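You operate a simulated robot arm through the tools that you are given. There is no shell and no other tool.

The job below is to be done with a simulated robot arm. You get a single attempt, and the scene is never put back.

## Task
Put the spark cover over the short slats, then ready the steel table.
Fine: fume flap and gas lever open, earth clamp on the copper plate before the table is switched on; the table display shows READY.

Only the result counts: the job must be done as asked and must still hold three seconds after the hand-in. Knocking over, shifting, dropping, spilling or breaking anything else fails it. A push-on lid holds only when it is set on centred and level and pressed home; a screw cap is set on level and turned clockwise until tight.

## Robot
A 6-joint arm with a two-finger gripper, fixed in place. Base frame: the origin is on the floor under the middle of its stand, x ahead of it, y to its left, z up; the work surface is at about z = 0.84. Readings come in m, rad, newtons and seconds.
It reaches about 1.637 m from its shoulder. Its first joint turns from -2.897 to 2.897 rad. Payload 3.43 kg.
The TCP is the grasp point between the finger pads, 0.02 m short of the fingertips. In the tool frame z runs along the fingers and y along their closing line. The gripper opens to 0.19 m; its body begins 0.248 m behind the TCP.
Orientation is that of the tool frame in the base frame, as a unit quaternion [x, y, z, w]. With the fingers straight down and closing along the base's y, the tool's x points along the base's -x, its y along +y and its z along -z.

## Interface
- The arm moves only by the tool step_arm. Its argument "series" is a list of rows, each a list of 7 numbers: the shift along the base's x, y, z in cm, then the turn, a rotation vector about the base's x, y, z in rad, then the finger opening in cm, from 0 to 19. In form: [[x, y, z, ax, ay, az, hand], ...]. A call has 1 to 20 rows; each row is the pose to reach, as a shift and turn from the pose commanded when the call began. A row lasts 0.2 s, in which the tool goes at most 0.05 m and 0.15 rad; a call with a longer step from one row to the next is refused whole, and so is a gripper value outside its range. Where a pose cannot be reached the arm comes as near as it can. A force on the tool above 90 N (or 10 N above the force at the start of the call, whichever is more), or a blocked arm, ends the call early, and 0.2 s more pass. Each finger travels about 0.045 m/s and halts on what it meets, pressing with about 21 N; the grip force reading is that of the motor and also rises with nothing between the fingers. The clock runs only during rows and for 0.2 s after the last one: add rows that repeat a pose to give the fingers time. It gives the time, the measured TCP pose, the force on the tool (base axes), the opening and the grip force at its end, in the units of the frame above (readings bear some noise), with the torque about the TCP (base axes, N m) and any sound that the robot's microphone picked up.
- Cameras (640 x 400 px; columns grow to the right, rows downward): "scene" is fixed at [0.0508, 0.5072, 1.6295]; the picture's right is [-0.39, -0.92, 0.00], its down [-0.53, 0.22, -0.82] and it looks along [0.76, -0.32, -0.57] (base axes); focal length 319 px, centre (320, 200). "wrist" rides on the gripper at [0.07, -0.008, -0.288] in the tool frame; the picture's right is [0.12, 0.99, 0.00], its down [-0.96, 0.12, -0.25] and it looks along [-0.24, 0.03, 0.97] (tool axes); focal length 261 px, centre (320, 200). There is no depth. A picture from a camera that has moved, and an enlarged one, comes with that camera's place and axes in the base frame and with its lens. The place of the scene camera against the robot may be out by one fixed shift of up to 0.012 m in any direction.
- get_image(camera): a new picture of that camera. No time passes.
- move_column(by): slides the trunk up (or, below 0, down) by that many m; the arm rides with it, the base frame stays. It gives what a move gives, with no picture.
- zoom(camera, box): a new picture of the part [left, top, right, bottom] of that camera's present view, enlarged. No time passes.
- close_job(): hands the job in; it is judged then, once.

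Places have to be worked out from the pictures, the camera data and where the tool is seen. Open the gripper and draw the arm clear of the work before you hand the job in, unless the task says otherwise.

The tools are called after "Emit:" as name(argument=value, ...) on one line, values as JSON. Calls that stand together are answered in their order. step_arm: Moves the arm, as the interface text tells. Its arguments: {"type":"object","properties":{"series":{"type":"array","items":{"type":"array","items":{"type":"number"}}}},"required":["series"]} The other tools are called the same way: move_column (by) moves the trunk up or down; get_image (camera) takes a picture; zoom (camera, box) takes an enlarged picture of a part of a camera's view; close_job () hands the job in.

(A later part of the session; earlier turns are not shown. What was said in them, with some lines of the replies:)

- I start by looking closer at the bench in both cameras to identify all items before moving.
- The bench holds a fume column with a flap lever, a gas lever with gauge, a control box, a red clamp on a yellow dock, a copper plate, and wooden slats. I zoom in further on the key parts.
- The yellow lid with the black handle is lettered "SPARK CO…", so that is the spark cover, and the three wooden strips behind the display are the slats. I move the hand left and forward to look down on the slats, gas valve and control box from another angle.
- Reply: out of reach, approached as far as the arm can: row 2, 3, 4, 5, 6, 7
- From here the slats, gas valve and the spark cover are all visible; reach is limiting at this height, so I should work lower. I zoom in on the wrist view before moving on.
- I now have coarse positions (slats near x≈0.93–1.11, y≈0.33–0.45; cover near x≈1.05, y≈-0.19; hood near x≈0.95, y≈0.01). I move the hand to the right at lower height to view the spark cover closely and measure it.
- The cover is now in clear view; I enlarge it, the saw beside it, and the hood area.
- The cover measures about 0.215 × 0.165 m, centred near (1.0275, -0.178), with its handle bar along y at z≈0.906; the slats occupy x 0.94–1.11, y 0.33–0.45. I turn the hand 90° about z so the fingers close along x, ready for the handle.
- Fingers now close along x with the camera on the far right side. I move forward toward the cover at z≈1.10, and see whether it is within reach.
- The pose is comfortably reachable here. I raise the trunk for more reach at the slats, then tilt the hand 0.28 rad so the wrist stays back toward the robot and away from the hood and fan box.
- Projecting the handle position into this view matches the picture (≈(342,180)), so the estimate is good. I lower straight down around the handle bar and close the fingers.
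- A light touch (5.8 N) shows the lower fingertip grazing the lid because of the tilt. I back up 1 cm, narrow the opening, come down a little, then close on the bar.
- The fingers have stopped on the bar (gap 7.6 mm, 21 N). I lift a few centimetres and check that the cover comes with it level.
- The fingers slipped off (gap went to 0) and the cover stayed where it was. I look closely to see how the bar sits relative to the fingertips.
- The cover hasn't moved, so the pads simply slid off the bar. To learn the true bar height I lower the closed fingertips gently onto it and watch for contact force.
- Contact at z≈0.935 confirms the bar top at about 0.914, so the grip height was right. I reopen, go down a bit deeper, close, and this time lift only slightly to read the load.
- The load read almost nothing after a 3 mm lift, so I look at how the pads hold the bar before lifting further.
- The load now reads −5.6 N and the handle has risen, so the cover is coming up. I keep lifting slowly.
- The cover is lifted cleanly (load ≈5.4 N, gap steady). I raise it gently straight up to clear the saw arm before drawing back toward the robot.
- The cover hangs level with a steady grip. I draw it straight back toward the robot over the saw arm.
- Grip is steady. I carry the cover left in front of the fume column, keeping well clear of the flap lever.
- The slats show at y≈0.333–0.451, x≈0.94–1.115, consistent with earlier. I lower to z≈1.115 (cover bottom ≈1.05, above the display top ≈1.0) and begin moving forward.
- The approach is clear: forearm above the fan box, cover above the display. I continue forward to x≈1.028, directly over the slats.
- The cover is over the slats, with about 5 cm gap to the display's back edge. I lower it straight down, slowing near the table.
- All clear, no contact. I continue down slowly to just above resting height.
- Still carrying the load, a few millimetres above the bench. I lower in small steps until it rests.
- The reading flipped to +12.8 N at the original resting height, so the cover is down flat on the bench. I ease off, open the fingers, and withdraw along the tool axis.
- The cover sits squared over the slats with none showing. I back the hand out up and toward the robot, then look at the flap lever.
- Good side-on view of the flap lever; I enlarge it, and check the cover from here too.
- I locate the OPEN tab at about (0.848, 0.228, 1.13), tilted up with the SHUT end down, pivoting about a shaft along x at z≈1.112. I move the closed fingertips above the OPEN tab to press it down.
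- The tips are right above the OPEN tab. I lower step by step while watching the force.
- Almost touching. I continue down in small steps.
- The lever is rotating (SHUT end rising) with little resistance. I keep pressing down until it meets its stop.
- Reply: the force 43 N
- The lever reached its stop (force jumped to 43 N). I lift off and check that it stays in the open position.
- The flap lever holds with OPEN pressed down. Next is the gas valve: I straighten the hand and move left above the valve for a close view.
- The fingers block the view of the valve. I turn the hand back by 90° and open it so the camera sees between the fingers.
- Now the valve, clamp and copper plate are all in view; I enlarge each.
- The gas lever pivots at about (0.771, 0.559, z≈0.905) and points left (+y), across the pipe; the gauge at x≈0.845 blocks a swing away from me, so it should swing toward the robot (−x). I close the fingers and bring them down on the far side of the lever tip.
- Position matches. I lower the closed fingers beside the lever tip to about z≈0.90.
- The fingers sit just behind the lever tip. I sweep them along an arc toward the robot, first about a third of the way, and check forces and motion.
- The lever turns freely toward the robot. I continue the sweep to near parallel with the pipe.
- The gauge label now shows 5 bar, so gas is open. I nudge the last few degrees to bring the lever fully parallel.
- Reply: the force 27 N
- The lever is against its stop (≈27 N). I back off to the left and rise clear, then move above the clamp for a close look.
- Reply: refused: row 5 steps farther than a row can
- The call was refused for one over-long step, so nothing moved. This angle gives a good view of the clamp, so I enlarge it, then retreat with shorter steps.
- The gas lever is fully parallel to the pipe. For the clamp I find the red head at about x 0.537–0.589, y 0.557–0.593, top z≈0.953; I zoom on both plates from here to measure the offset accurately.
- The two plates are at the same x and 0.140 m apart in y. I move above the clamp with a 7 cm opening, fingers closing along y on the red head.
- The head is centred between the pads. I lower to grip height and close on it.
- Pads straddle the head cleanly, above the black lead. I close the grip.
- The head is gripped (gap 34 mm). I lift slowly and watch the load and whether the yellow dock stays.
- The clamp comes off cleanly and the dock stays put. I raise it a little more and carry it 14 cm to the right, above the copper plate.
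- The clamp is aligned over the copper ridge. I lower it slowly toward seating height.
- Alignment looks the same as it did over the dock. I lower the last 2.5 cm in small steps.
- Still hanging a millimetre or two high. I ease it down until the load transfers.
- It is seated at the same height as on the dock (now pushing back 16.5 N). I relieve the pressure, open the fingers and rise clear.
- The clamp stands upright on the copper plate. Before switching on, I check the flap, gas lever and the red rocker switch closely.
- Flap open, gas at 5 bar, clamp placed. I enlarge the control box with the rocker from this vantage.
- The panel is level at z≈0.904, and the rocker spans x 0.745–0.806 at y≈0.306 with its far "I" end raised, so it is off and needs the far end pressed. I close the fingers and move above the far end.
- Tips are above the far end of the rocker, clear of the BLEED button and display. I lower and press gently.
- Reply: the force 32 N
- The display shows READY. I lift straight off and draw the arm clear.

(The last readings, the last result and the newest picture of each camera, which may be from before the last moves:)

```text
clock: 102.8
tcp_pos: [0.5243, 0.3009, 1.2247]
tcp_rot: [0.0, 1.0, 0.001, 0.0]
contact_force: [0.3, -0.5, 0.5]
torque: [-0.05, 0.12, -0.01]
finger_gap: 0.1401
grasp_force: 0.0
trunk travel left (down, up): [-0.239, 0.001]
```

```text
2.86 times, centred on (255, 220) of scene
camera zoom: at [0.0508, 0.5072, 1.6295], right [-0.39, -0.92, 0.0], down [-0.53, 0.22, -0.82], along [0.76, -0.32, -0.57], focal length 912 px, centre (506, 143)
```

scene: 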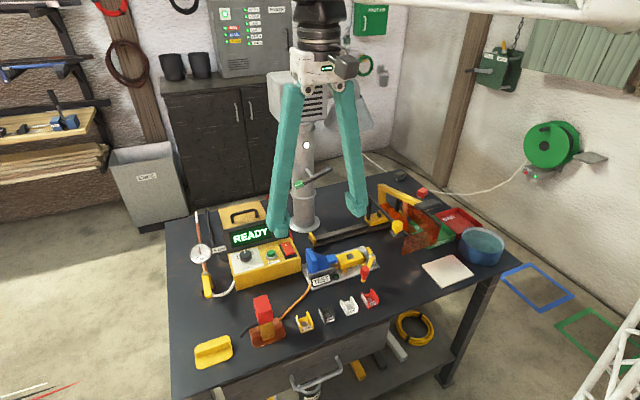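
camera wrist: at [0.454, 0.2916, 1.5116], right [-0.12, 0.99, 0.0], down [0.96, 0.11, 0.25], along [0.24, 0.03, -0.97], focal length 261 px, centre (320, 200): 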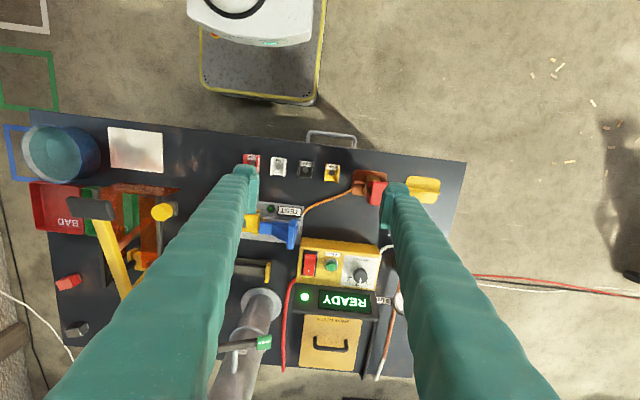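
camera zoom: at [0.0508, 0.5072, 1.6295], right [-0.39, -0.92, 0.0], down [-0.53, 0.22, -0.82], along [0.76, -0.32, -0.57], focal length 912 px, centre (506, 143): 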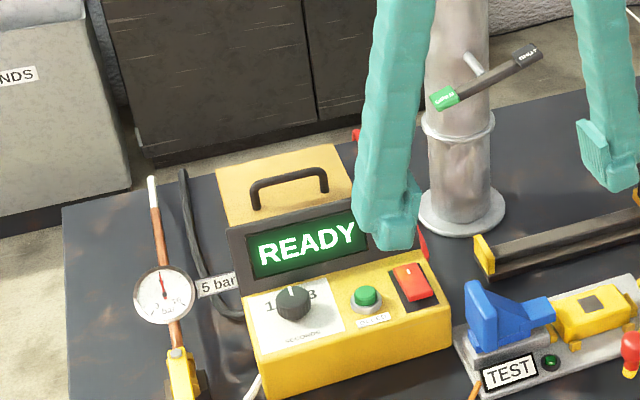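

READY persists, the flap lamp is lit, gas shows 5 bar and the clamp is on the copper plate. One last close check of the cover and clamp before handing in.

Emit:
zoom(camera="wrist", box=[270, 230, 400, 390])

Emit:
zoom(camera="scene", box=[180, 290, 300, 380])

Emit:
step_arm(series=[[-3, 0, 2, 0, 0, 0, 15], [-6, 0, 4, 0, 0, 0, 17], [-8, 0, 5, 0, 0, 0, 19], [-8, 0, 5, 0, 0, 0, 19], [-8, 0, 5, 0, 0, 0, 19]])

Emit:
get_image(camera="scene")

```text
2.50 times, centred on (335, 310) of wrist
camera zoom: at [0.454, 0.2916, 1.5116], right [-0.12, 0.99, 0.0], down [0.96, 0.11, 0.25], along [0.24, 0.03, -0.97], focal length 652 px, centre (282, -75)
```

zoom: 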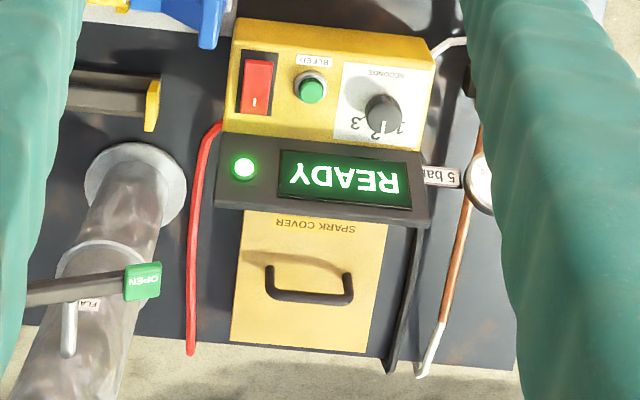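

```text
4.44 times, centred on (240, 335) of scene
camera zoom: at [0.0508, 0.5072, 1.6295], right [-0.39, -0.92, 0.0], down [-0.53, 0.22, -0.82], along [0.76, -0.32, -0.57], focal length 1419 px, centre (676, -400)
```

zoom: 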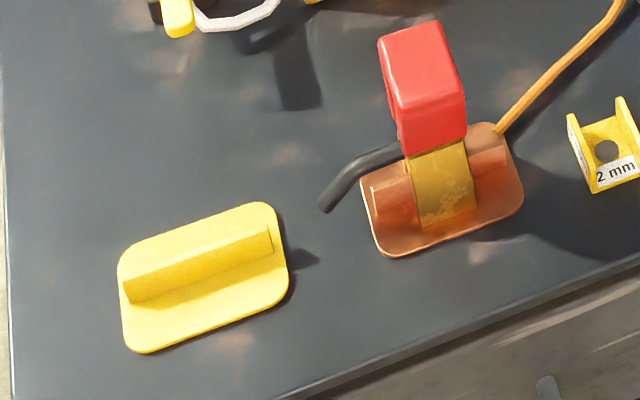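

```text
clock: 104.0
tcp_pos: [0.4449, 0.3006, 1.2737]
tcp_rot: [0.0, 1.0, 0.001, 0.001]
contact_force: [0.0, -0.6, -0.8]
torque: [0.0, -0.02, -0.02]
finger_gap: 0.1899
grasp_force: 0.0
trunk travel left (down, up): [-0.239, 0.001]
```

```text
taken
```

scene: 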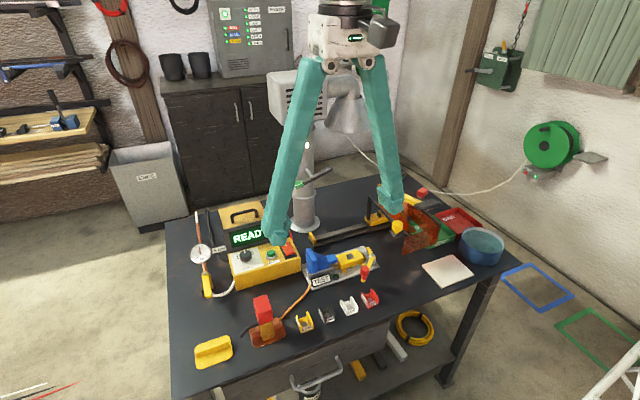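

The cover lies flat over the slats, the flap and gas are open, the earth clamp stands on the copper plate, the display reads READY, and the open hand is clear of the work. I hand the job in.

Emit:
close_job()

```text
The job is handed in.
```

The job is handed in. The spark cover is over the short slats and the steel table's display shows READY.

- **Spark cover:** it sits flat on the bench at its original resting height, squared over the three slats with none showing. My first grip slipped off the handle. The cover didn't move, and the second grip held all the way across.
- **Fume flap:** I pressed the OPEN end down to its stop, and it stayed there.
- **Gas lever:** it is turned parallel to the pipe against its stop, and the gauge reads 5 bar.
- **Earth clamp:** I moved it from the yellow dock to the copper plate before switching on. It stands upright.
- **Switch-on:** I pressed the rocker last. READY came up and was still showing when I backed the arm away.

I saw nothing knocked, shifted or dropped, and the hand was open and clear of the bench at hand-in. I got no result back, so I can't confirm that everything held for the three seconds afterwards.
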